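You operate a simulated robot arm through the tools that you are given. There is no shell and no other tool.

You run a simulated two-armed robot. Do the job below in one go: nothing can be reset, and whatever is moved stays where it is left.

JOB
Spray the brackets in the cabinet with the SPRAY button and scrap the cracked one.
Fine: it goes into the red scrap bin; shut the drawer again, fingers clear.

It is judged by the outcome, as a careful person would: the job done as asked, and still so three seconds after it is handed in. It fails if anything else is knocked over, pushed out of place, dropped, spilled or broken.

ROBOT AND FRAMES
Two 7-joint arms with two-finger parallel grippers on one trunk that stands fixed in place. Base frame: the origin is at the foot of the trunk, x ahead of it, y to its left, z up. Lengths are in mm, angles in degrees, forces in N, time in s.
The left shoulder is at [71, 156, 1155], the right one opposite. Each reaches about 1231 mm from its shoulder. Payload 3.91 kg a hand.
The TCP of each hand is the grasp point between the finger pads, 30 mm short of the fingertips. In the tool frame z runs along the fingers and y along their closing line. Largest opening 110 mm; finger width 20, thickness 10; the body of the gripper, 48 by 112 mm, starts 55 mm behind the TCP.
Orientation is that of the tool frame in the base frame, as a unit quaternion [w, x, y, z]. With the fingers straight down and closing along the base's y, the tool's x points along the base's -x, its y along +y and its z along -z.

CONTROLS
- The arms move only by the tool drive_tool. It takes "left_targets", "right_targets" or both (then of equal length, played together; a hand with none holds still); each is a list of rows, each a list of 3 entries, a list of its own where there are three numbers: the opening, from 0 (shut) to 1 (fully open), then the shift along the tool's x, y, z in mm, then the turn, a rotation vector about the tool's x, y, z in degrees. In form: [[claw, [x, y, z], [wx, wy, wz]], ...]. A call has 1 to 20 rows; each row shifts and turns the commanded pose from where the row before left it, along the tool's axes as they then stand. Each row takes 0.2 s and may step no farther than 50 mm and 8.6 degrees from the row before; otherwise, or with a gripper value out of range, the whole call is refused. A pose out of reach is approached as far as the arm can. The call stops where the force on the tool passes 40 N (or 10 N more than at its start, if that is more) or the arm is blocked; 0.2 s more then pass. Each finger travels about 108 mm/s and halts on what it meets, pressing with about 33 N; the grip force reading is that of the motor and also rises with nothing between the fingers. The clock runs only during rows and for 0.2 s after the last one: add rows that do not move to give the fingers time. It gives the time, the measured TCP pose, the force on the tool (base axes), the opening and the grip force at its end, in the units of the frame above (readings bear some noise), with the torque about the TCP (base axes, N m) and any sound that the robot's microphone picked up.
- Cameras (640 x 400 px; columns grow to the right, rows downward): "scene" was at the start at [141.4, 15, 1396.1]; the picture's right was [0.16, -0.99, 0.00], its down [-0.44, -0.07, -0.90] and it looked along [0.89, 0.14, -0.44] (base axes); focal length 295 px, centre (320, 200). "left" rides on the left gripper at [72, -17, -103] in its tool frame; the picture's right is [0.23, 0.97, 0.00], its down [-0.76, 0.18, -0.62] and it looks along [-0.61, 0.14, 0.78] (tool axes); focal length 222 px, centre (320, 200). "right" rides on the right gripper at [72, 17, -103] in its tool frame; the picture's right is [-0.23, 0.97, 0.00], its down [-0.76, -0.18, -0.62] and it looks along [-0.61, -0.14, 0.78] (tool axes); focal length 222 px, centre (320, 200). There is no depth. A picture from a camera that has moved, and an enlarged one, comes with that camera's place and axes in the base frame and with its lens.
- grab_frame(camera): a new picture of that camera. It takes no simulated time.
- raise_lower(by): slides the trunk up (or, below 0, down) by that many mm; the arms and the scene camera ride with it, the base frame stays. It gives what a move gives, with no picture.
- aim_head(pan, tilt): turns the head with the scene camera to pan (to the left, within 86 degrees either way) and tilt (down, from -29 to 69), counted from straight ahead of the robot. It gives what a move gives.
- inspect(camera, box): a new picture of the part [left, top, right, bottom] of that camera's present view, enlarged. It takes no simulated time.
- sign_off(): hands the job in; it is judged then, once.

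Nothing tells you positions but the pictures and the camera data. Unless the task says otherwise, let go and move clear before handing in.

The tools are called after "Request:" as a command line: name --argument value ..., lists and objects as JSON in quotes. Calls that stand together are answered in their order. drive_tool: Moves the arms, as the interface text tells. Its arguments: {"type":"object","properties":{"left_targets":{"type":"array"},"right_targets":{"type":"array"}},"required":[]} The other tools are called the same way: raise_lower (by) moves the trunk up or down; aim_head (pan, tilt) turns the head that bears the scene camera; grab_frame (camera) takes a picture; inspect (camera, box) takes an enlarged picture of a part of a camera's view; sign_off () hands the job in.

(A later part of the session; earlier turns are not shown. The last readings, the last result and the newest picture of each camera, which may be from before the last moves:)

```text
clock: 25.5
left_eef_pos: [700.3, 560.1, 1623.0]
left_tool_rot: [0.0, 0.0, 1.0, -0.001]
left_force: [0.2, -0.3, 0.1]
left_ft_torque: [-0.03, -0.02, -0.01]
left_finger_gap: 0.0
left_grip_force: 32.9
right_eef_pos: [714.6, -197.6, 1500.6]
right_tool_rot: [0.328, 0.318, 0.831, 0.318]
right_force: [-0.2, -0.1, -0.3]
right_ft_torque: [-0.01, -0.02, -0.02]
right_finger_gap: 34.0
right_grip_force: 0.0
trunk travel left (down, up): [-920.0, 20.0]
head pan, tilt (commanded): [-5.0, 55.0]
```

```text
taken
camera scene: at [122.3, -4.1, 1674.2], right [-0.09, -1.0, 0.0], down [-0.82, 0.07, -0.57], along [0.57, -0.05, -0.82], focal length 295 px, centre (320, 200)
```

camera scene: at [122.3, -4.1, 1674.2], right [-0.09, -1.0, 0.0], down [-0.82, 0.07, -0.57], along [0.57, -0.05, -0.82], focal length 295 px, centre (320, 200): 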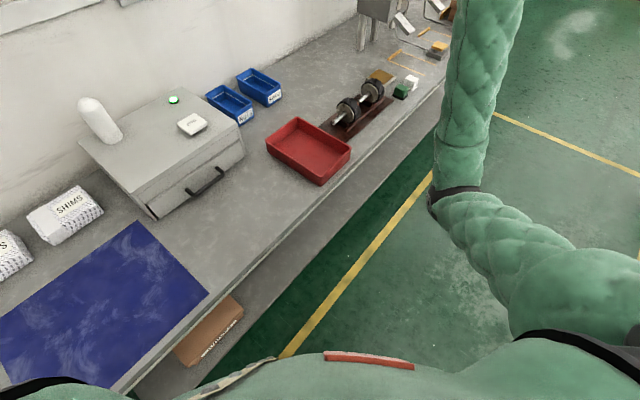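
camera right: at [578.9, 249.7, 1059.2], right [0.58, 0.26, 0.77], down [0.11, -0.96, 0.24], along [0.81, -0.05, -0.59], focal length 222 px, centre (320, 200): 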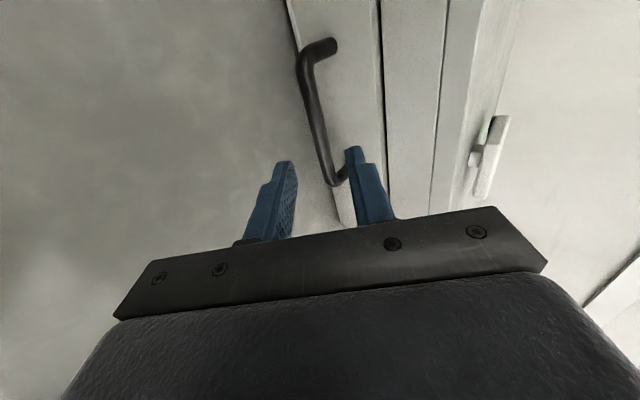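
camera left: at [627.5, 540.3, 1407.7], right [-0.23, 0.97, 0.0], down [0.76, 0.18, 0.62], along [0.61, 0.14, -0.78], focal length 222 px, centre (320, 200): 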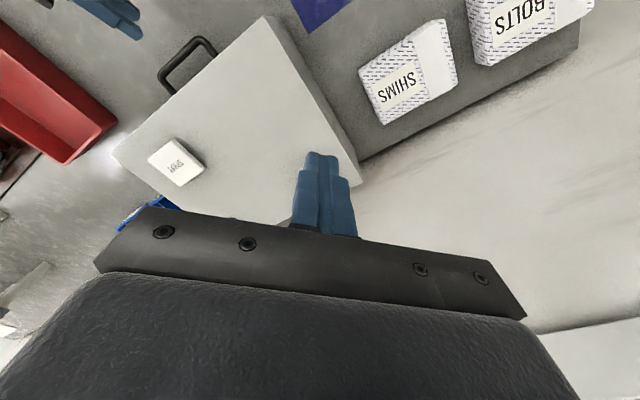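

The arm tracks well again. I'll now turn the right hand to fingers straight down, with its camera side facing away from the cabinet. I'll hook the handle from above with shut fingers.

Request:
drive_tool --right_targets '[[0.1, [0, 0, 0], [4.81, 4.97, -4.84]], [0, [0, 0, 0], [4.81, 4.97, -4.84]], [0, [0, 0, 0], [4.81, 4.97, -4.84]], [0, [0, 0, 0], [4.81, 4.97, -4.84]], [0, [0, 0, 0], [4.81, 4.97, -4.84]], [0, [0, 0, 0], [4.81, 4.97, -4.84]], [0, [0, 0, 0], [4.81, 4.97, -4.84]], [0, [0, 0, 0], [4.81, 4.97, -4.84]], [0, [0, 0, 0], [0, 0, -7.5]], [0, [0, 0, 0], [0, 0, -7.5]], [0, [0, 0, 0], [0, 0, -7.5]], [0, [0, 0, 0], [0, 0, -7.5]], [0, [0, 0, 0], [0, 0, -7.5]], [0, [0, 0, 0], [0, 0, -7.5]]]'

Request:
grab_frame --camera "scene"

```text
clock: 28.5
left_eef_pos: [699.4, 559.4, 1624.0]
left_tool_rot: [0.0, -0.001, 1.0, 0.001]
left_force: [0.3, 0.3, 0.5]
left_ft_torque: [-0.01, 0.01, -0.02]
left_finger_gap: 0.0
left_grip_force: 33.4
right_eef_pos: [714.9, -198.5, 1498.6]
right_tool_rot: [0.001, -0.385, 0.923, 0.0]
right_force: [0.1, -0.1, -0.3]
right_ft_torque: [-0.04, -0.01, 0.01]
right_finger_gap: 0.0
right_grip_force: 33.0
trunk travel left (down, up): [-920.0, 20.0]
head pan, tilt (commanded): [-5.0, 55.0]
```

```text
taken
camera scene: at [122.6, -5.9, 1674.1], right [-0.09, -1.0, 0.0], down [-0.82, 0.07, -0.57], along [0.57, -0.05, -0.82], focal length 295 px, centre (320, 200)
```

scene: 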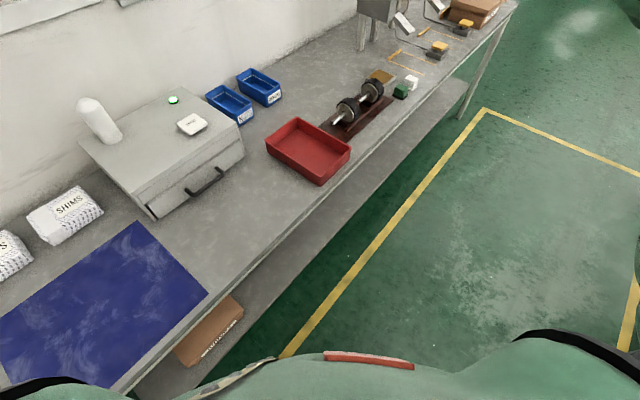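

The right arm is now out of the camera's way. With this clear overhead view I'll enlarge the drawer handle and the bin to refine their positions.

Request:
inspect --camera "scene" --box '[70, 80, 270, 230]'

Request:
inspect --camera "scene" --box '[180, 60, 400, 210]'

Request:
grab_frame --camera "left"

Request:
grab_frame --camera "right"

```text
2.67 times, centred on (170, 155) of scene
camera zoom: at [122.6, -5.9, 1674.1], right [-0.09, -1.0, 0.0], down [-0.82, 0.07, -0.57], along [0.57, -0.05, -0.82], focal length 786 px, centre (720, 320)
```

zoom: 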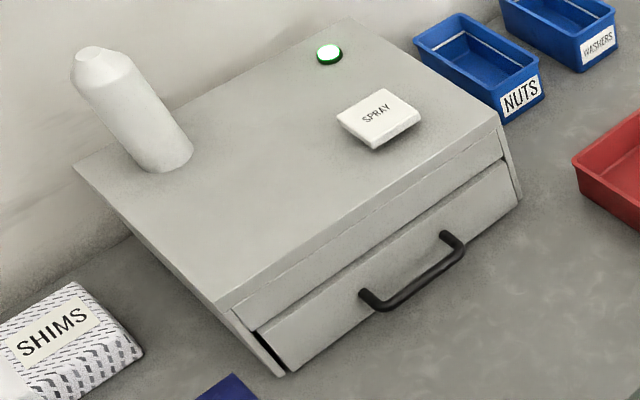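

```text
2.67 times, centred on (290, 135) of scene
camera zoom: at [122.6, -5.9, 1674.1], right [-0.09, -1.0, 0.0], down [-0.82, 0.07, -0.57], along [0.57, -0.05, -0.82], focal length 786 px, centre (400, 373)
```

zoom: 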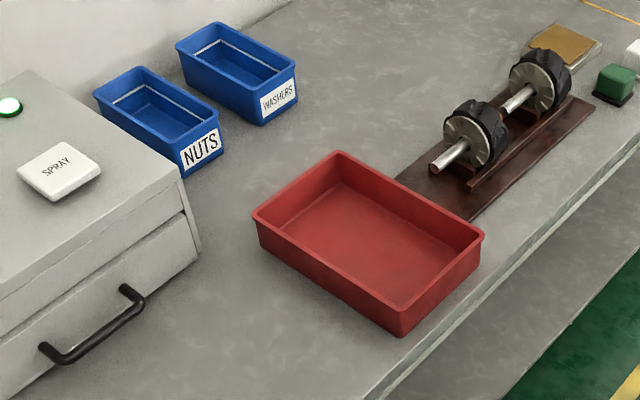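

```text
taken
camera left: at [627.3, 541.5, 1727.3], right [-0.23, 0.97, 0.0], down [0.76, 0.18, 0.62], along [0.61, 0.14, -0.78], focal length 222 px, centre (320, 200)
```

left: 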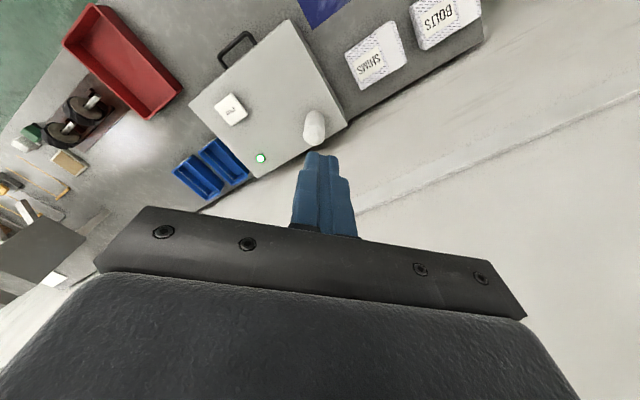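

```text
taken
camera right: at [652.5, -237.2, 1602.6], right [-0.53, 0.85, 0.0], down [0.66, 0.41, 0.63], along [0.53, 0.33, -0.78], focal length 222 px, centre (320, 200)
```

right: 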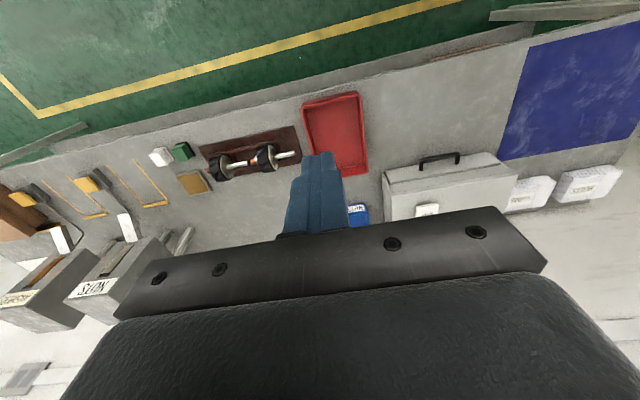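

Everything is where it was, the drawer looks shut flush, and the handle bar's mid-point agrees with my earlier estimate to within a few mm. I'll bring the right hand, fingers down, to a high point over the handle and check the arm's posture.

Request:
drive_tool --right_targets '[[0, [-26.8, 26.3, 19.1], [0, 0, 0]], [0, [-26.8, 26.3, 19.1], [0, 0, 0]], [0, [-26.8, 26.3, 19.1], [0, 0, 0]], [0, [-26.8, 26.3, 19.1], [0, 0, 0]], [0, [-26.8, 26.3, 19.1], [0, 0, 0]], [0, [-26.8, 26.3, 19.1], [0, 0, 0]], [0, [-26.8, 26.3, 19.1], [0, 0, 0]], [0, [-26.8, 26.3, 19.1], [0, 0, 0]], [0, [-26.8, 26.3, 19.1], [0, 0, 0]], [0, [-26.8, 26.3, 19.1], [0, 0, 0]], [0, [-26.8, 26.3, 19.1], [0, 0, 0]], [0, [-26.8, 26.3, 19.1], [0, 0, 0]], [0, [-26.8, 26.3, 19.1], [0, 0, 0]], [0, [0, 0, 0], [0, 0, 0]]]'

Request:
grab_frame --camera "scene"

Request:
grab_frame --camera "right"

```text
clock: 31.5
left_eef_pos: [700.5, 557.8, 1624.1]
left_tool_rot: [0.0, 0.0, 1.0, 0.0]
left_force: [0.1, -0.1, 0.9]
left_ft_torque: [-0.01, 0.04, 0.0]
left_finger_gap: 0.0
left_grip_force: 33.6
right_eef_pos: [718.7, 289.8, 1251.3]
right_tool_rot: [0.001, -0.386, 0.923, 0.001]
right_force: [0.4, -0.3, 0.6]
right_ft_torque: [0.0, -0.02, 0.0]
right_finger_gap: 0.1
right_grip_force: 33.3
trunk travel left (down, up): [-920.0, 20.0]
head pan, tilt (commanded): [-5.0, 55.0]
```

```text
taken
camera scene: at [123.0, -6.7, 1674.1], right [-0.09, -1.0, 0.0], down [-0.82, 0.07, -0.57], along [0.57, -0.05, -0.82], focal length 295 px, centre (320, 200)
```

scene: 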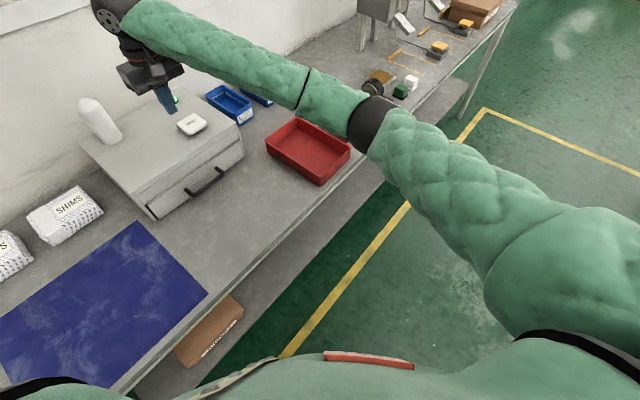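

```text
taken
camera right: at [656.0, 249.7, 1354.7], right [-0.53, 0.85, 0.0], down [0.66, 0.41, 0.63], along [0.53, 0.33, -0.78], focal length 222 px, centre (320, 200)
```

right: 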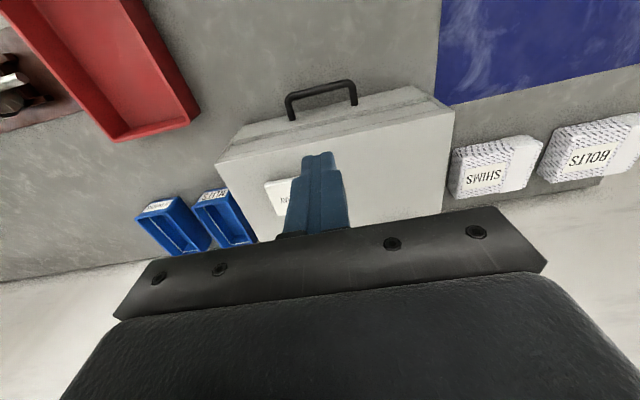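

The elbow is now out and high, which is a good posture. I'll tilt the fingers 12° so the gripper body leans away from the lid, then go to a hover just above the gap between the bar and the drawer front.

Request:
drive_tool --right_targets '[[0, [0, 0, 0], [0, -6, 0]], [0, [0, 0, 0], [0, -6, 0]], [0, [-0.7, -0.1, 35.2], [0, 0, 0]], [0, [-0.7, -0.1, 35.2], [0, 0, 0]], [0, [-0.7, -0.1, 35.2], [0, 0, 0]], [0, [-0.7, -0.1, 35.2], [0, 0, 0]], [0, [-0.8, -0.2, 35.2], [0, 0, 0]], [0, [0, 0, 0], [0, 0, 0]]]'

Request:
grab_frame --camera "scene"

Request:
grab_frame --camera "right"

Request:
inspect --camera "left" --box '[160, 10, 360, 150]'

```text
clock: 33.3
left_eef_pos: [700.4, 558.2, 1623.4]
left_tool_rot: [0.0, 0.0, 1.0, -0.001]
left_force: [-0.1, 1.0, -0.4]
left_ft_torque: [-0.03, -0.04, -0.03]
left_finger_gap: 0.0
left_grip_force: 33.6
right_eef_pos: [746.8, 319.5, 1081.5]
right_tool_rot: [0.098, -0.381, 0.918, 0.041]
right_force: [0.0, -0.1, -0.1]
right_ft_torque: [0.01, 0.04, 0.01]
right_finger_gap: 0.4
right_grip_force: 33.0
trunk travel left (down, up): [-920.0, 20.0]
head pan, tilt (commanded): [-5.0, 55.0]
```

```text
taken
camera scene: at [122.5, -6.2, 1674.1], right [-0.09, -1.0, 0.0], down [-0.82, 0.07, -0.57], along [0.57, -0.05, -0.82], focal length 295 px, centre (320, 200)
```

scene: 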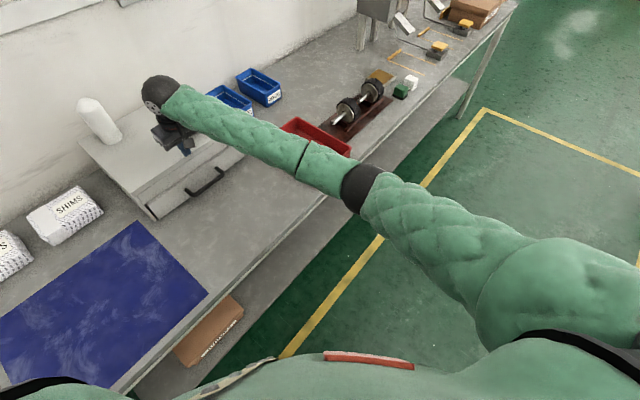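

```text
taken
camera right: at [670.5, 266.4, 1167.0], right [-0.53, 0.84, 0.05], down [0.56, 0.31, 0.77], along [0.63, 0.44, -0.64], focal length 222 px, centre (320, 200)
```

right: 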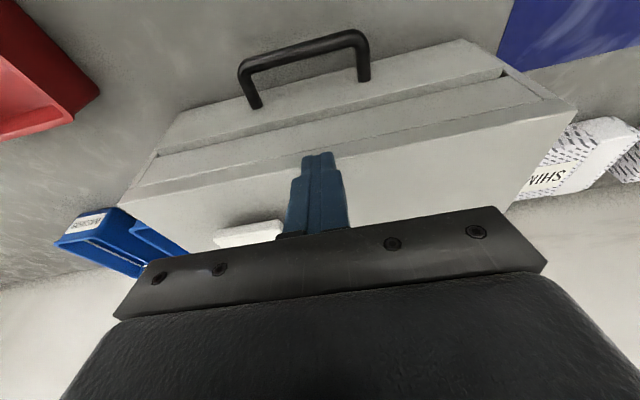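

```text
2.86 times, centred on (260, 80) of left
camera zoom: at [627.2, 541.1, 1727.5], right [-0.23, 0.97, 0.0], down [0.76, 0.18, 0.62], along [0.61, 0.14, -0.78], focal length 635 px, centre (491, 543)
```

zoom: 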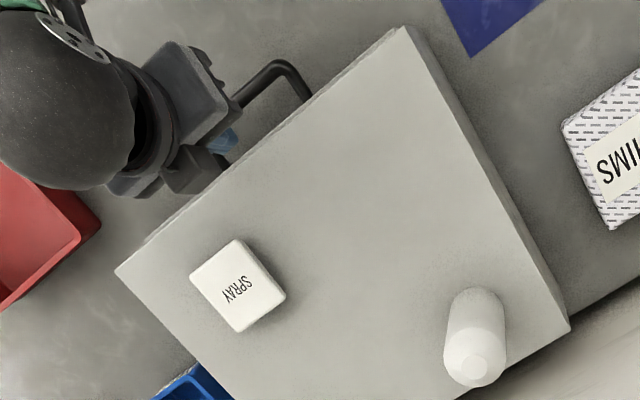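

The hover looks right. I'll enlarge the right camera's view to measure the gap between the bar and the drawer front.

Request:
inspect --camera "right" --box '[200, 0, 440, 180]'

Request:
inspect --camera "scene" --box '[130, 70, 250, 230]'

```text
2.22 times, centred on (320, 90) of right
camera zoom: at [670.5, 266.4, 1167.0], right [-0.53, 0.84, 0.05], down [0.56, 0.31, 0.77], along [0.63, 0.44, -0.64], focal length 494 px, centre (320, 444)
```

zoom: 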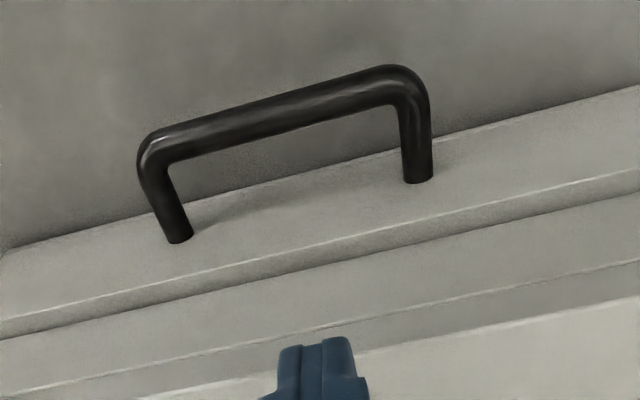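

```text
2.50 times, centred on (190, 150) of scene
camera zoom: at [122.5, -6.2, 1674.1], right [-0.09, -1.0, 0.0], down [-0.82, 0.07, -0.57], along [0.57, -0.05, -0.82], focal length 737 px, centre (645, 325)
```

zoom: 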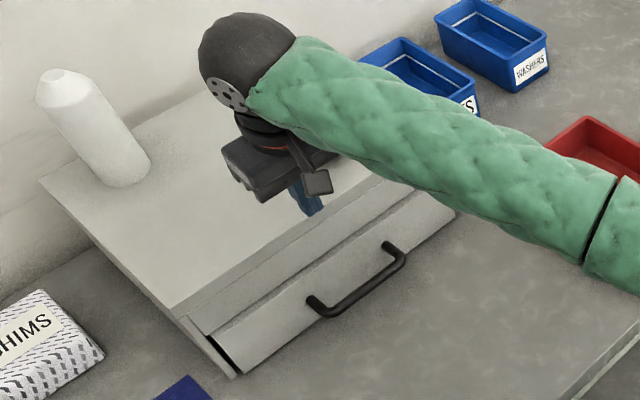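

I measure the bar centre at p≈735 along the inward axis and the drawer front at ≈774, so the gap is about 31 mm for a 20 mm finger. I'll come down partway with the fingers centred in the gap and re-check from closer.

Request:
drive_tool --right_targets '[[0, [4.5, -0.5, 19.5], [0, 0, 0]], [0, [4.5, -0.5, 19.5], [0, 0, 0]], [0, [4.5, -0.5, 19.5], [0, 0, 0]], [0, [4.6, -0.5, 19.4], [0, 0, 0]], [0, [0, 0, 0], [0, 0, 0]]]'

Request:
inspect --camera "right" --box '[200, 0, 440, 180]'

Request:
inspect --camera "scene" --box '[130, 70, 250, 230]'

Request:
inspect --camera "left" --box '[200, 10, 300, 80]'

```text
clock: 34.5
left_eef_pos: [701.4, 559.1, 1623.5]
left_tool_rot: [0.0, 0.0, 1.0, 0.0]
left_force: [0.3, -0.1, 0.4]
left_ft_torque: [0.0, 0.0, -0.01]
left_finger_gap: 0.0
left_grip_force: 33.0
right_eef_pos: [747.6, 319.0, 1001.8]
right_tool_rot: [0.098, -0.382, 0.918, 0.041]
right_force: [0.5, -0.1, 0.3]
right_ft_torque: [-0.01, -0.01, 0.02]
right_finger_gap: 0.0
right_grip_force: 33.1
trunk travel left (down, up): [-920.0, 20.0]
head pan, tilt (commanded): [-5.0, 55.0]
```

```text
2.22 times, centred on (320, 90) of right
camera zoom: at [671.7, 264.7, 1087.7], right [-0.53, 0.84, 0.05], down [0.56, 0.31, 0.77], along [0.63, 0.44, -0.64], focal length 494 px, centre (320, 444)
```

zoom: 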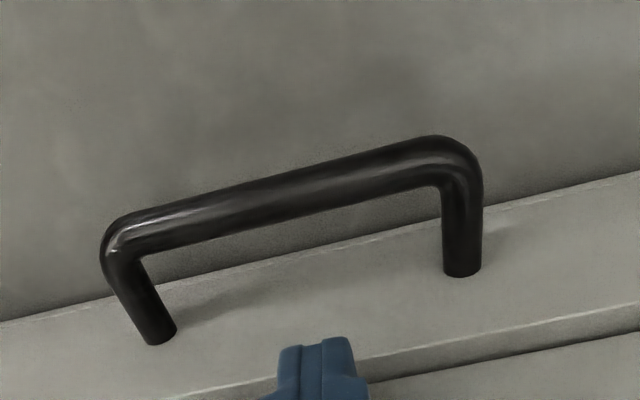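

```text
2.50 times, centred on (190, 150) of scene
camera zoom: at [122.7, -5.9, 1674.1], right [-0.09, -1.0, 0.0], down [-0.82, 0.07, -0.57], along [0.57, -0.05, -0.82], focal length 737 px, centre (645, 325)
```

zoom: 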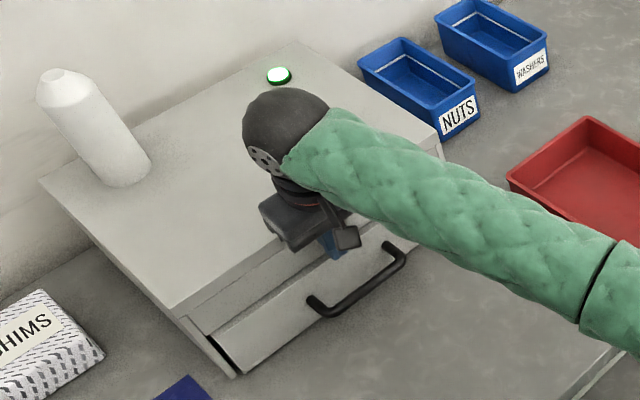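

```text
5.71 times, centred on (250, 45) of left
camera zoom: at [627.4, 541.5, 1727.3], right [-0.23, 0.97, 0.0], down [0.76, 0.18, 0.62], along [0.61, 0.14, -0.78], focal length 1269 px, centre (720, 1086)
```

zoom: 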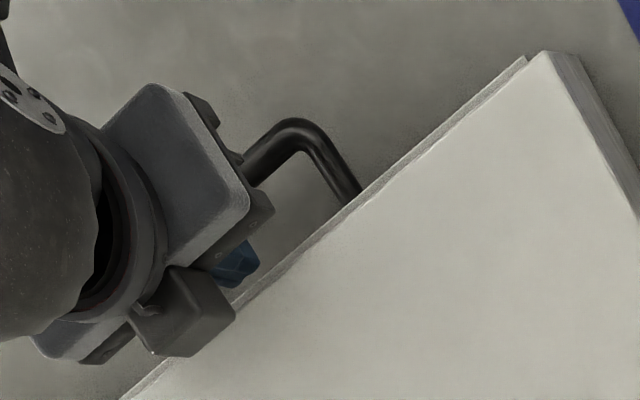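

From the hand's own camera the fingers sit a little too far inward, with the front only about 1 mm away at the tips. I'll shift 3.5 mm outward and come down another 30 mm, staying just above bar level, then look again.

Request:
drive_tool --right_targets '[[0, [3.4, 0, 0], [0, 0, 0]], [0, [3.1, 0, 14.3], [0, 0, 0]], [0, [3.1, 0, 14.3], [0, 0, 0]], [0, [0, 0, 0], [0, 0, 0]]]'

Request:
inspect --camera "right" --box '[200, 20, 440, 200]'

Request:
inspect --camera "left" --box '[200, 10, 300, 80]'

Request:
inspect --camera "scene" --box '[160, 140, 240, 200]'

```text
clock: 35.5
left_eef_pos: [700.8, 559.5, 1622.3]
left_tool_rot: [0.0, 0.0, 1.0, 0.0]
left_force: [-0.6, -0.4, 0.3]
left_ft_torque: [-0.03, -0.01, 0.02]
left_finger_gap: 0.0
left_grip_force: 32.9
right_eef_pos: [744.9, 315.5, 971.8]
right_tool_rot: [0.097, -0.381, 0.918, 0.042]
right_force: [0.2, 0.3, 0.9]
right_ft_torque: [0.04, 0.0, 0.0]
right_finger_gap: 0.0
right_grip_force: 33.0
trunk travel left (down, up): [-920.0, 20.0]
head pan, tilt (commanded): [-5.0, 55.0]
```

```text
2.22 times, centred on (320, 110) of right
camera zoom: at [668.5, 262.0, 1057.1], right [-0.53, 0.84, 0.05], down [0.56, 0.31, 0.77], along [0.63, 0.44, -0.64], focal length 494 px, centre (320, 400)
```

zoom: 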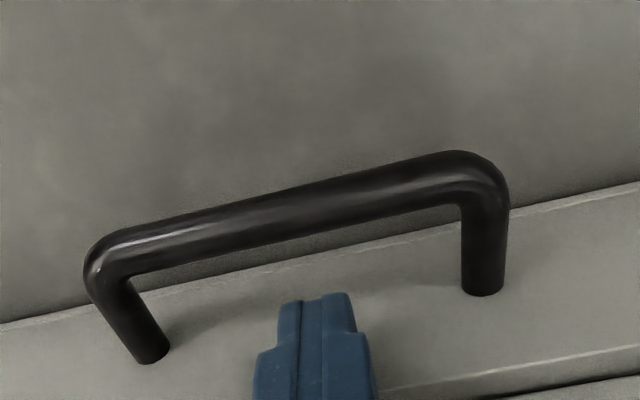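

```text
5.71 times, centred on (250, 45) of left
camera zoom: at [627.4, 541.6, 1727.3], right [-0.23, 0.97, 0.0], down [0.76, 0.18, 0.62], along [0.61, 0.14, -0.78], focal length 1269 px, centre (720, 1086)
```

zoom: 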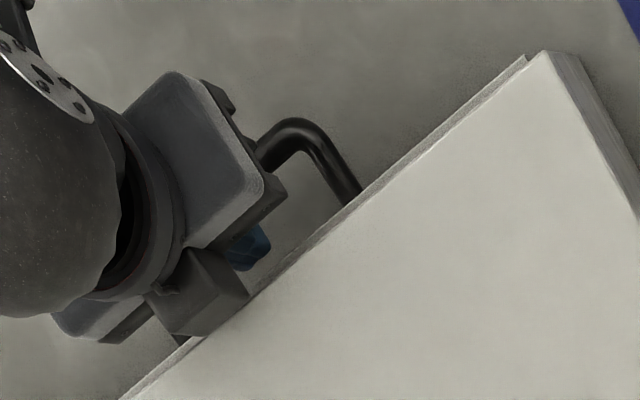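

```text
6.67 times, centred on (200, 170) of scene
camera zoom: at [122.8, -5.8, 1674.1], right [-0.09, -1.0, 0.0], down [-0.82, 0.07, -0.57], along [0.57, -0.05, -0.82], focal length 1966 px, centre (1120, 400)
```

zoom: 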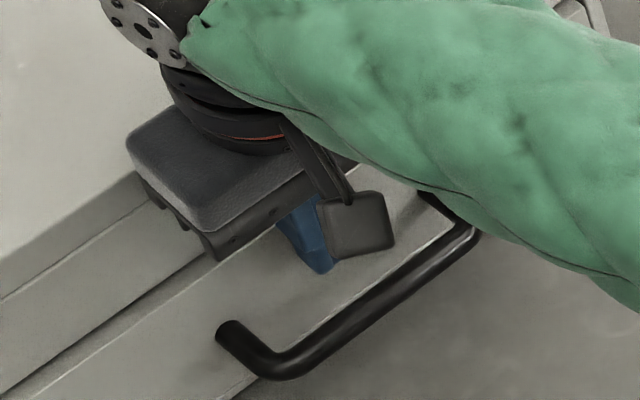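

In the hand's frame the bar's inner face is at p≈739 and the drawer front at ≈770. The fingers are centred with about 4 mm on each side, so I'll go straight down 31 mm behind the bar.

Request:
drive_tool --right_targets '[[0, [2.1, 0, 10.1], [0, 0, 0]], [0, [2.1, 0, 10.1], [0, 0, 0]], [0, [2.2, 0, 10.1], [0, 0, 0]], [0, [0, 0, 0], [0, 0, 0]]]'

Request:
inspect --camera "right" --box '[200, 40, 440, 220]'

Request:
inspect --camera "scene" --box '[160, 140, 240, 200]'

```text
clock: 36.1
left_eef_pos: [698.1, 557.8, 1624.4]
left_tool_rot: [0.0, -0.001, 1.0, -0.001]
left_force: [0.5, 0.4, 0.0]
left_ft_torque: [-0.03, 0.03, 0.01]
left_finger_gap: 0.0
left_grip_force: 33.0
right_eef_pos: [747.5, 318.1, 962.9]
right_tool_rot: [0.105, -0.382, 0.917, 0.044]
right_force: [-15.8, -14.7, 21.6]
right_ft_torque: [1.1, -1.64, -0.3]
right_finger_gap: 0.1
right_grip_force: 33.3
trunk travel left (down, up): [-920.0, 20.0]
head pan, tilt (commanded): [-5.0, 55.0]
stopped in row 3 (right hand): the force on the tool passed its limit at 50 N (the readings are from after the stop); the commanded pose is now the measured one
```

```text
2.22 times, centred on (320, 130) of right
camera zoom: at [669.4, 263.1, 1047.8], right [-0.54, 0.84, 0.05], down [0.55, 0.3, 0.78], along [0.64, 0.45, -0.62], focal length 494 px, centre (320, 356)
```

zoom: 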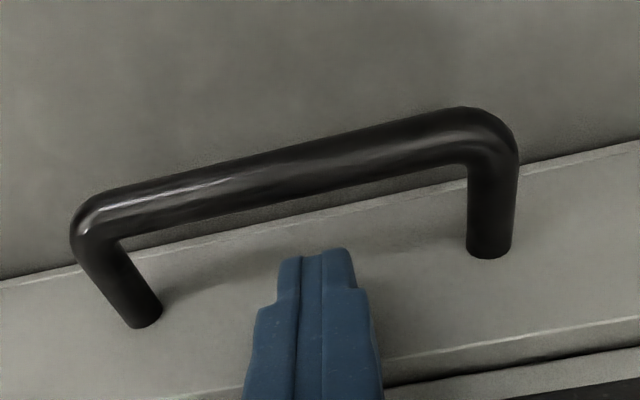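

```text
6.67 times, centred on (200, 170) of scene
camera zoom: at [120.3, -7.4, 1674.4], right [-0.09, -1.0, 0.0], down [-0.82, 0.07, -0.57], along [0.57, -0.05, -0.82], focal length 1966 px, centre (1120, 400)
```

zoom: 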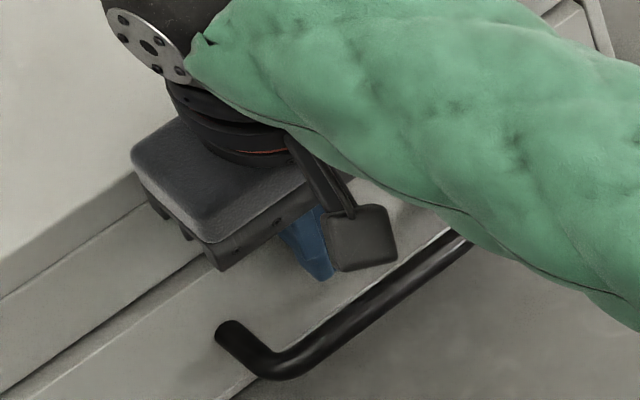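

The gripper body, not the fingers, touched the lid's front edge: the force line passes about 60 mm above the TCP. I'll back up 40 mm, tilt the hand further to about 22° so the body leans away from the lid, and check that the cabinet hasn't moved.

Request:
drive_tool --right_targets '[[0, [-2.6, 0, -20], [0, 0, 0]], [0, [-2.6, 0, -20], [0, 0, 0]], [0, [0, 0, 0], [0, -4.5, 0]], [0, [0, 0, 0], [0, -4.5, 0]], [0, [0, 0, 0], [0, 0, 0]]]'

Request:
inspect --camera "right" --box '[200, 0, 440, 180]'

Request:
inspect --camera "scene" --box '[70, 80, 270, 230]'

```text
clock: 37.3
left_eef_pos: [700.2, 559.1, 1623.3]
left_tool_rot: [0.0, 0.0, 1.0, 0.0]
left_force: [-0.1, 0.5, -0.4]
left_ft_torque: [0.02, -0.03, 0.02]
left_finger_gap: 0.0
left_grip_force: 32.4
right_eef_pos: [744.9, 316.6, 999.6]
right_tool_rot: [0.176, -0.377, 0.906, 0.073]
right_force: [0.5, 1.0, -0.3]
right_ft_torque: [0.03, 0.02, -0.03]
right_finger_gap: 0.1
right_grip_force: 33.1
trunk travel left (down, up): [-920.0, 20.0]
head pan, tilt (commanded): [-5.0, 55.0]
```

```text
2.22 times, centred on (320, 90) of right
camera zoom: at [658.7, 253.1, 1069.2], right [-0.54, 0.84, 0.08], down [0.46, 0.21, 0.86], along [0.7, 0.51, -0.5], focal length 494 px, centre (320, 444)
```

zoom: 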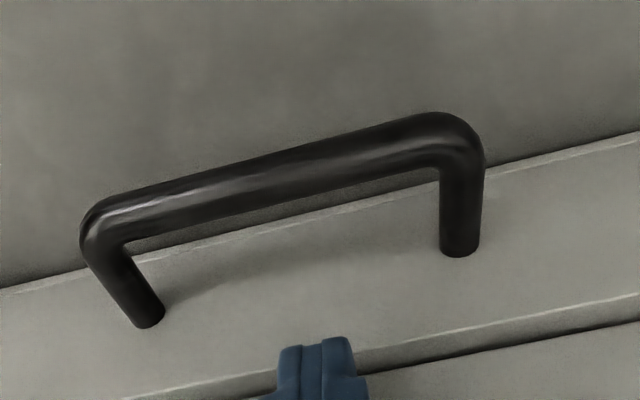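

```text
2.67 times, centred on (170, 155) of scene
camera zoom: at [122.4, -5.5, 1674.1], right [-0.09, -1.0, 0.0], down [-0.82, 0.07, -0.57], along [0.57, -0.05, -0.82], focal length 786 px, centre (720, 320)
```

zoom: 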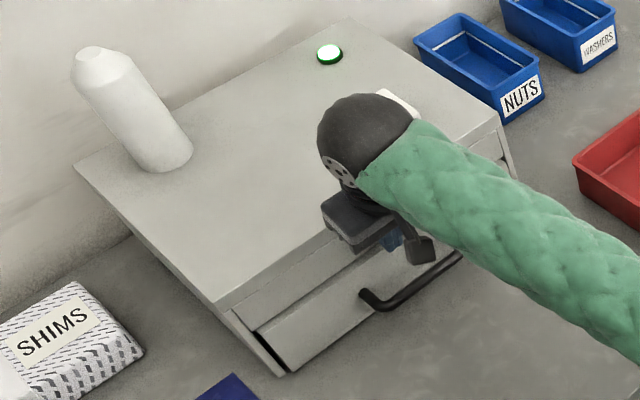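

The cabinet and bottle haven't moved. With the 22° tilt the body has over 10 mm clearance to the lid, so I'll shift 3 mm outward and go down in small steps behind the bar.

Request:
drive_tool --right_targets '[[0, [2.8, 0, 0], [0, 0, 0]], [0, [5.6, 0, 13.4], [0, 0, 0]], [0, [5.6, 0, 13.4], [0, 0, 0]], [0, [3.6, 0, 9], [0, 0, 0]], [0, [0, 0, 0], [0, 0, 0]]]'

Request:
inspect --camera "right" --box '[200, 40, 440, 220]'

Request:
inspect --camera "scene" --box '[160, 140, 240, 200]'

```text
clock: 38.5
left_eef_pos: [701.3, 558.8, 1624.1]
left_tool_rot: [-0.001, 0.0, 1.0, 0.001]
left_force: [-0.4, 0.0, 0.2]
left_ft_torque: [-0.01, -0.01, 0.01]
left_finger_gap: 0.0
left_grip_force: 33.6
right_eef_pos: [741.9, 313.5, 960.2]
right_tool_rot: [0.175, -0.377, 0.906, 0.073]
right_force: [-0.5, 0.2, 0.8]
right_ft_torque: [-0.03, 0.01, -0.01]
right_finger_gap: 0.0
right_grip_force: 32.7
trunk travel left (down, up): [-920.0, 20.0]
head pan, tilt (commanded): [-5.0, 55.0]
```

```text
2.22 times, centred on (320, 130) of right
camera zoom: at [656.5, 249.9, 1029.2], right [-0.54, 0.84, 0.08], down [0.46, 0.21, 0.86], along [0.7, 0.51, -0.5], focal length 494 px, centre (320, 356)
```

zoom: 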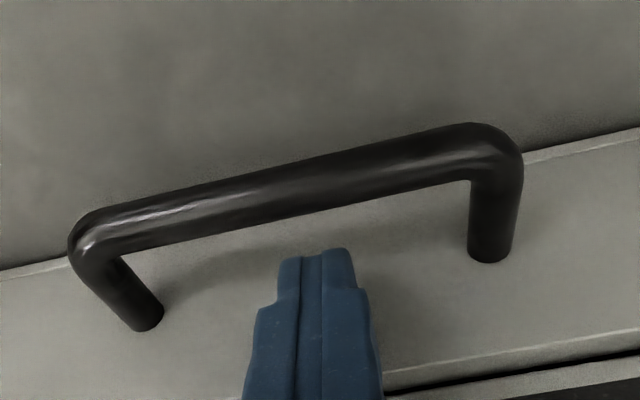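

```text
6.67 times, centred on (200, 170) of scene
camera zoom: at [122.6, -5.6, 1674.1], right [-0.09, -1.0, 0.0], down [-0.82, 0.07, -0.57], along [0.57, -0.05, -0.82], focal length 1966 px, centre (1120, 400)
```

zoom: 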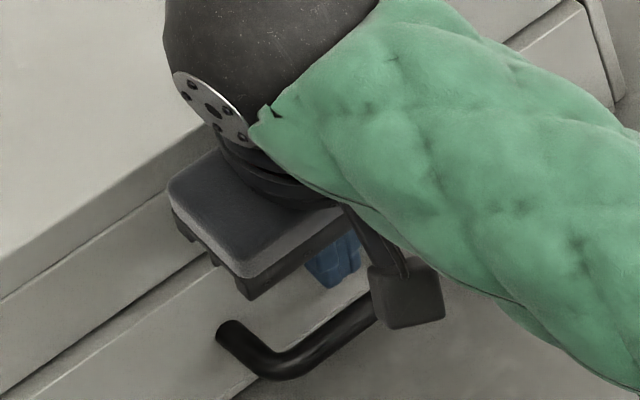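

No contact this time. I'll go down the last 20 mm so the fingertips sit behind and below the bar.

Request:
drive_tool --right_targets '[[0, [2.5, 0, 6.2], [0, 0, 0]], [0, [2.5, 0, 6.2], [0, 0, 0]], [0, [2.5, 0, 6.2], [0, 0, 0]], [0, [0, 0, 0], [0, 0, 0]]]'

Request:
inspect --camera "right" --box '[200, 40, 440, 220]'

Request:
inspect --camera "scene" --box '[160, 140, 240, 200]'

```text
clock: 39.5
left_eef_pos: [700.6, 559.4, 1624.5]
left_tool_rot: [0.001, 0.0, 1.0, 0.0]
left_force: [1.2, -0.3, -0.9]
left_ft_torque: [0.0, 0.01, -0.01]
left_finger_gap: 0.2
left_grip_force: 32.8
right_eef_pos: [742.6, 313.3, 939.7]
right_tool_rot: [0.175, -0.377, 0.907, 0.073]
right_force: [-0.5, 0.1, -0.1]
right_ft_torque: [-0.03, -0.02, -0.01]
right_finger_gap: 0.1
right_grip_force: 33.4
trunk travel left (down, up): [-920.0, 20.0]
head pan, tilt (commanded): [-5.0, 55.0]
```

```text
2.22 times, centred on (320, 130) of right
camera zoom: at [656.8, 250.2, 1008.7], right [-0.54, 0.84, 0.08], down [0.46, 0.21, 0.86], along [0.7, 0.51, -0.5], focal length 494 px, centre (320, 356)
```

zoom: 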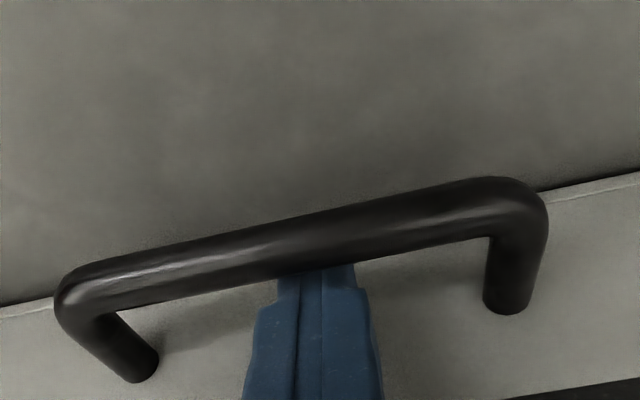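

```text
6.67 times, centred on (200, 170) of scene
camera zoom: at [122.7, -5.6, 1674.1], right [-0.09, -1.0, 0.0], down [-0.82, 0.07, -0.57], along [0.57, -0.05, -0.82], focal length 1966 px, centre (1120, 400)
```

zoom: 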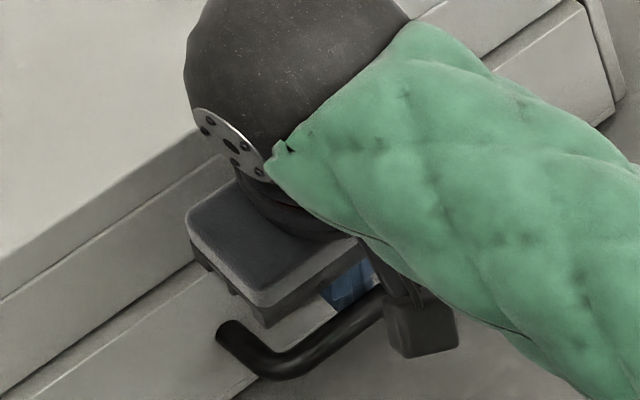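

The fingertips are hooked behind the bar with no contact force. I'll go 5 mm deeper and begin pulling the drawer outward slowly.

Request:
drive_tool --right_targets '[[0, [1.9, 0, 4.6], [0, 0, 0]], [0, [4.6, 0, -1.9], [0, 0, 0]], [0, [4.6, 0, -1.9], [0, 0, 0]], [0, [5.5, 0, -2.2], [0, 0, 0]], [0, [5.5, 0, -2.2], [0, 0, 0]], [0, [5.5, 0, -2.2], [0, 0, 0]]]'

Request:
grab_frame --camera "scene"

Request:
grab_frame --camera "right"

```text
clock: 40.9
left_eef_pos: [700.7, 559.4, 1624.2]
left_tool_rot: [0.0, 0.001, 1.0, 0.0]
left_force: [0.5, 0.4, -0.3]
left_ft_torque: [-0.02, -0.02, -0.01]
left_finger_gap: 0.1
left_grip_force: 33.1
right_eef_pos: [723.2, 294.3, 935.6]
right_tool_rot: [0.175, -0.377, 0.907, 0.072]
right_force: [0.3, 1.8, 0.1]
right_ft_torque: [0.02, -0.01, 0.02]
right_finger_gap: 0.1
right_grip_force: 33.1
trunk travel left (down, up): [-920.0, 20.0]
head pan, tilt (commanded): [-5.0, 55.0]
```

```text
taken
camera scene: at [122.6, -5.6, 1674.1], right [-0.09, -1.0, 0.0], down [-0.82, 0.07, -0.57], along [0.57, -0.05, -0.82], focal length 295 px, centre (320, 200)
```

scene: 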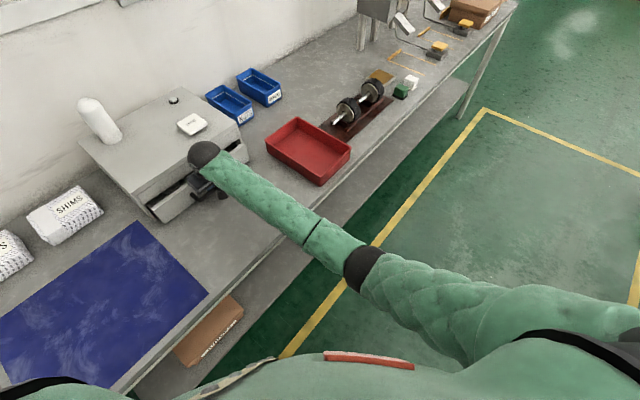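

```text
taken
camera right: at [637.3, 230.2, 1003.6], right [-0.54, 0.84, 0.08], down [0.46, 0.21, 0.86], along [0.7, 0.51, -0.5], focal length 222 px, centre (320, 200)
```

right: 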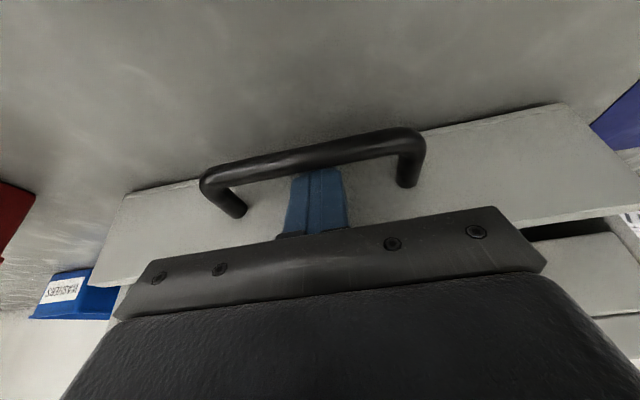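

The drawer is sliding with very little force, and the lamp went out as it opened, so the lamp seems to show "drawer shut". I'll keep pulling while watching the arm.

Request:
drive_tool --right_targets '[[0, [9.26, 0, -3.74], [0, 0, 0]], [0, [9.26, 0, -3.74], [0, 0, 0]], [0, [9.26, 0, -3.74], [0, 0, 0]], [0, [9.26, 0, -3.74], [0, 0, 0]], [0, [9.26, 0, -3.74], [0, 0, 0]], [0, [9.26, 0, -3.74], [0, 0, 0]], [0, [9.26, 0, -3.74], [0, 0, 0]], [0, [9.26, 0, -3.74], [0, 0, 0]]]'

Request:
grab_frame --camera "scene"

Request:
inspect --camera "scene" --box '[110, 130, 270, 260]'

Request:
inspect --camera "left" --box '[160, 0, 360, 140]'

```text
clock: 42.7
left_eef_pos: [700.6, 559.0, 1623.7]
left_tool_rot: [0.001, 0.001, 1.0, 0.0]
left_force: [0.1, -0.1, 0.4]
left_ft_torque: [-0.01, 0.03, -0.03]
left_finger_gap: 0.0
left_grip_force: 33.3
right_eef_pos: [667.0, 236.5, 934.4]
right_tool_rot: [0.175, -0.377, 0.907, 0.072]
right_force: [0.0, 0.2, 0.4]
right_ft_torque: [-0.04, -0.03, -0.04]
right_finger_gap: 0.0
right_grip_force: 33.0
trunk travel left (down, up): [-920.0, 20.0]
head pan, tilt (commanded): [-5.0, 55.0]
```

```text
taken
camera scene: at [122.4, -6.1, 1674.1], right [-0.09, -1.0, 0.0], down [-0.82, 0.07, -0.57], along [0.57, -0.05, -0.82], focal length 295 px, centre (320, 200)
```

scene: 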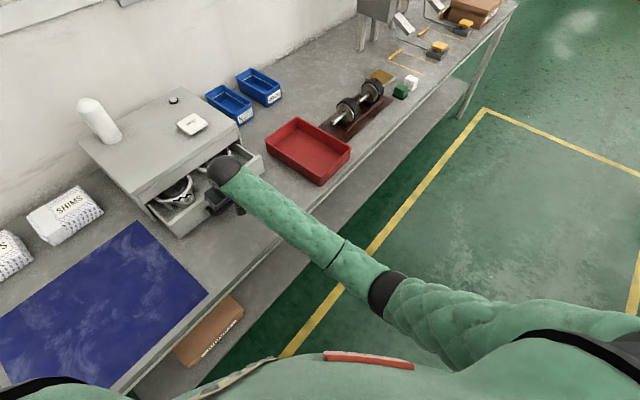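

```text
3.08 times, centred on (190, 195) of scene
camera zoom: at [122.4, -6.1, 1674.1], right [-0.09, -1.0, 0.0], down [-0.82, 0.07, -0.57], along [0.57, -0.05, -0.82], focal length 907 px, centre (720, 215)
```

zoom: 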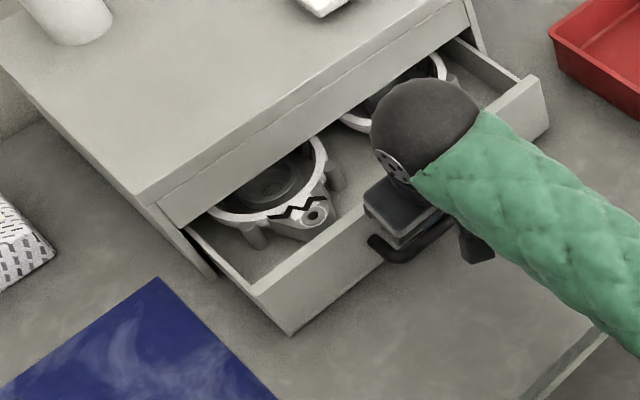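

```text
2.86 times, centred on (260, 70) of left
camera zoom: at [627.1, 541.2, 1727.6], right [-0.23, 0.97, 0.0], down [0.76, 0.18, 0.62], along [0.61, 0.14, -0.78], focal length 635 px, centre (491, 571)
```

zoom: 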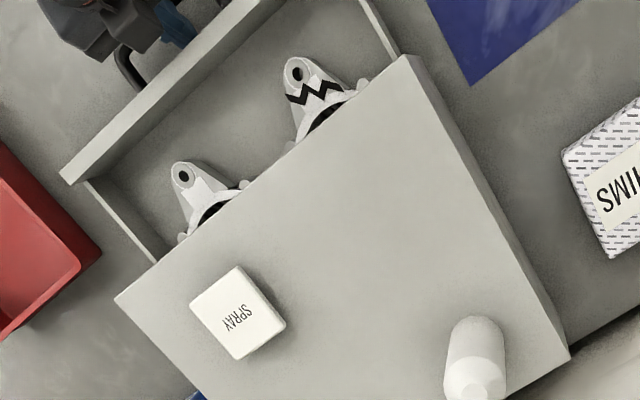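

The spray worked: with the drawer about 100 mm open, the left bracket shows a black zigzag crack line, and a second bracket on the right shows none so far. I'll pull further to see them whole.

Request:
drive_tool --right_targets '[[0, [9.26, 0, -3.74], [0, 0, 0]], [0, [9.26, 0, -3.74], [0, 0, 0]], [0, [9.26, 0, -3.74], [0, 0, 0]], [0, [9.26, 0, -3.74], [0, 0, 0]], [0, [9.26, 0, -3.74], [0, 0, 0]], [0, [9.26, 0, -3.74], [0, 0, 0]], [0, [9.26, 0, -3.74], [0, 0, 0]]]'

Request:
grab_frame --camera "scene"

Request:
inspect --camera "left" --box '[160, 0, 360, 140]'

```text
clock: 44.3
left_eef_pos: [699.8, 558.4, 1624.2]
left_tool_rot: [-0.001, 0.0, 1.0, 0.0]
left_force: [-0.2, -0.5, 0.3]
left_ft_torque: [0.02, 0.0, -0.01]
left_finger_gap: 0.1
left_grip_force: 32.9
right_eef_pos: [618.3, 187.3, 935.2]
right_tool_rot: [0.175, -0.378, 0.906, 0.072]
right_force: [0.3, 1.2, 0.3]
right_ft_torque: [-0.03, -0.01, 0.02]
right_finger_gap: 0.1
right_grip_force: 33.4
trunk travel left (down, up): [-920.0, 20.0]
head pan, tilt (commanded): [-5.0, 55.0]
```

```text
taken
camera scene: at [122.4, -6.2, 1674.0], right [-0.09, -1.0, 0.0], down [-0.82, 0.07, -0.57], along [0.57, -0.05, -0.82], focal length 295 px, centre (320, 200)
```

scene: 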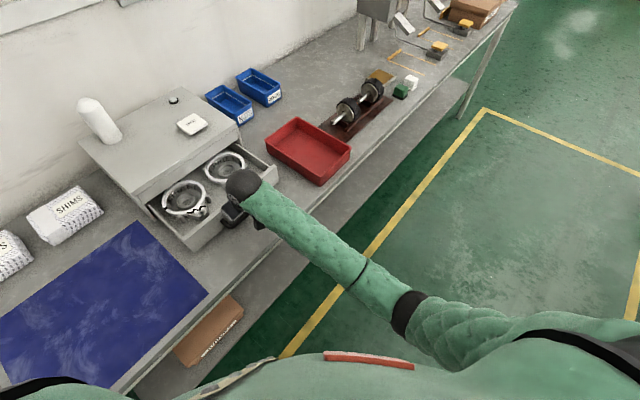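

```text
2.86 times, centred on (260, 70) of left
camera zoom: at [627.1, 541.1, 1727.6], right [-0.23, 0.97, 0.0], down [0.76, 0.18, 0.62], along [0.61, 0.14, -0.78], focal length 635 px, centre (491, 571)
```

zoom: 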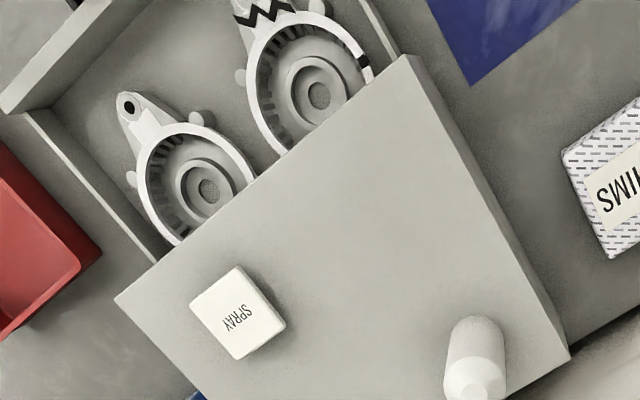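

Two ring-shaped brackets are in view; only the left one carries a zigzag. I'll pull a little more for access, stopping if any resistance shows.

Request:
drive_tool --right_targets '[[0, [7.4, 0, -3.0], [0, 0, 0]], [0, [7.4, 0, -3.0], [0, 0, 0]], [0, [7.4, 0, -3.0], [0, 0, 0]], [0, [0, 0, 0], [0, 0, 0]]]'

Request:
grab_frame --camera "scene"

Request:
inspect --camera "scene" --box '[110, 120, 290, 260]'

Request:
inspect --camera "left" --box '[160, 0, 360, 140]'

```text
clock: 45.3
left_eef_pos: [700.7, 559.3, 1622.6]
left_tool_rot: [0.0, 0.0, 1.0, 0.0]
left_force: [0.7, 1.2, 0.1]
left_ft_torque: [0.0, 0.0, 0.02]
left_finger_gap: 0.0
left_grip_force: 32.9
right_eef_pos: [601.8, 170.4, 934.4]
right_tool_rot: [0.175, -0.378, 0.906, 0.073]
right_force: [-0.7, 0.4, -0.1]
right_ft_torque: [0.02, 0.03, -0.01]
right_finger_gap: 0.0
right_grip_force: 33.0
trunk travel left (down, up): [-920.0, 20.0]
head pan, tilt (commanded): [-5.0, 55.0]
```

```text
taken
camera scene: at [122.6, -5.6, 1674.1], right [-0.09, -1.0, 0.0], down [-0.82, 0.07, -0.57], along [0.57, -0.05, -0.82], focal length 295 px, centre (320, 200)
```

scene: 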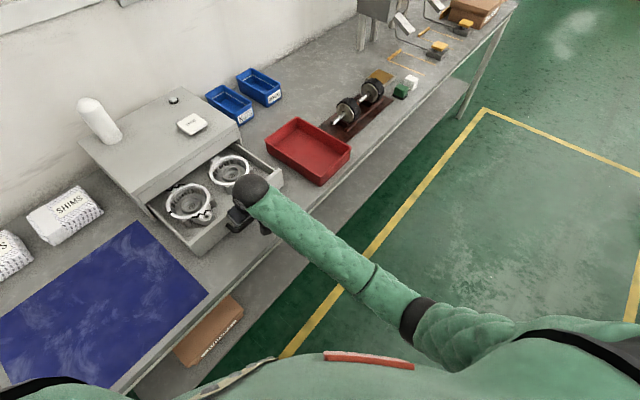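

```text
2.86 times, centred on (200, 190) of scene
camera zoom: at [122.6, -5.6, 1674.1], right [-0.09, -1.0, 0.0], down [-0.82, 0.07, -0.57], along [0.57, -0.05, -0.82], focal length 842 px, centre (663, 229)
```

zoom: 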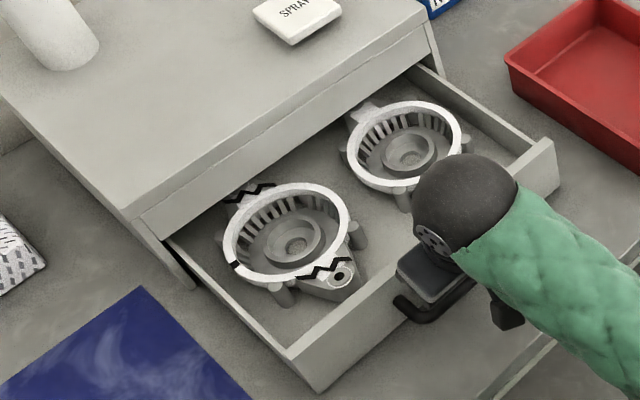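

```text
2.86 times, centred on (260, 70) of left
camera zoom: at [627.2, 541.7, 1727.3], right [-0.23, 0.97, 0.0], down [0.76, 0.18, 0.62], along [0.61, 0.14, -0.78], focal length 635 px, centre (491, 571)
```

zoom: 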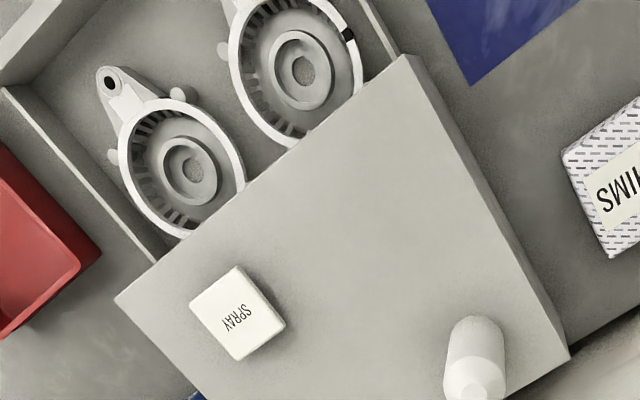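

The left bracket is clearly the cracked one, with zigzags at both ears and a break on its ring; the right bracket is clean. Its rear ear is still about 60 mm under the lid, so I'll pull further in gentle steps, ready to stop at any resistance.

Request:
drive_tool --right_targets '[[0, [7.4, 0, -3.0], [0, 0, 0]], [0, [7.4, 0, -3.0], [0, 0, 0]], [0, [7.4, 0, -3.0], [0, 0, 0]], [0, [7.4, 0, -3.0], [0, 0, 0]], [0, [7.4, 0, -3.0], [0, 0, 0]]]'

Request:
grab_frame --camera "scene"

Request:
inspect --camera "scene" --box '[110, 120, 290, 260]'

```text
clock: 46.5
left_eef_pos: [700.4, 558.4, 1623.0]
left_tool_rot: [0.0, 0.0, 1.0, 0.0]
left_force: [0.7, -0.7, 0.5]
left_ft_torque: [0.0, -0.02, -0.01]
left_finger_gap: 0.0
left_grip_force: 33.1
right_eef_pos: [571.7, 142.5, 935.6]
right_tool_rot: [0.174, -0.377, 0.907, 0.073]
right_force: [0.2, 0.9, 0.3]
right_ft_torque: [0.04, 0.0, 0.03]
right_finger_gap: 0.0
right_grip_force: 33.4
trunk travel left (down, up): [-920.0, 20.0]
head pan, tilt (commanded): [-5.0, 55.0]
```

```text
taken
camera scene: at [122.3, -6.0, 1674.1], right [-0.09, -1.0, 0.0], down [-0.82, 0.07, -0.57], along [0.57, -0.05, -0.82], focal length 295 px, centre (320, 200)
```

scene: 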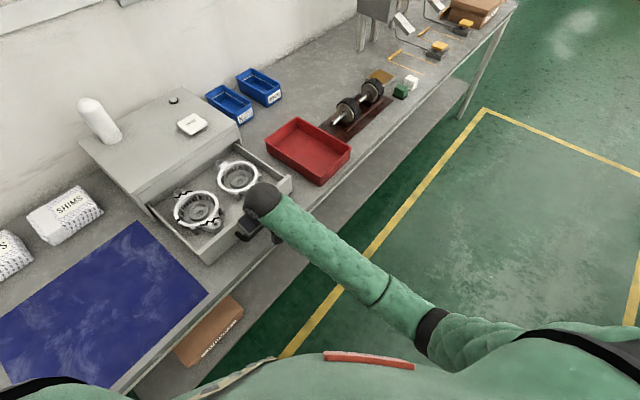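

```text
2.86 times, centred on (200, 190) of scene
camera zoom: at [122.3, -6.0, 1674.1], right [-0.09, -1.0, 0.0], down [-0.82, 0.07, -0.57], along [0.57, -0.05, -0.82], focal length 842 px, centre (663, 229)
```

zoom: 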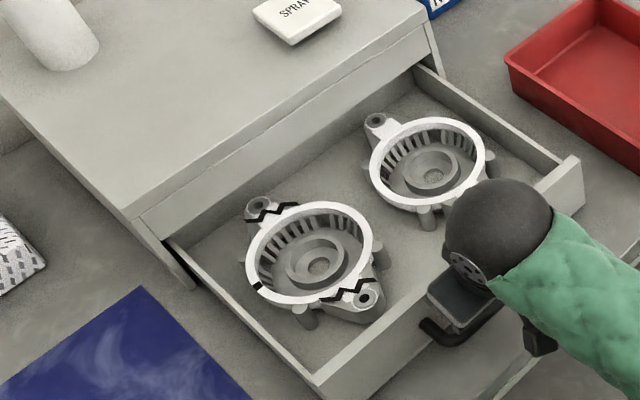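

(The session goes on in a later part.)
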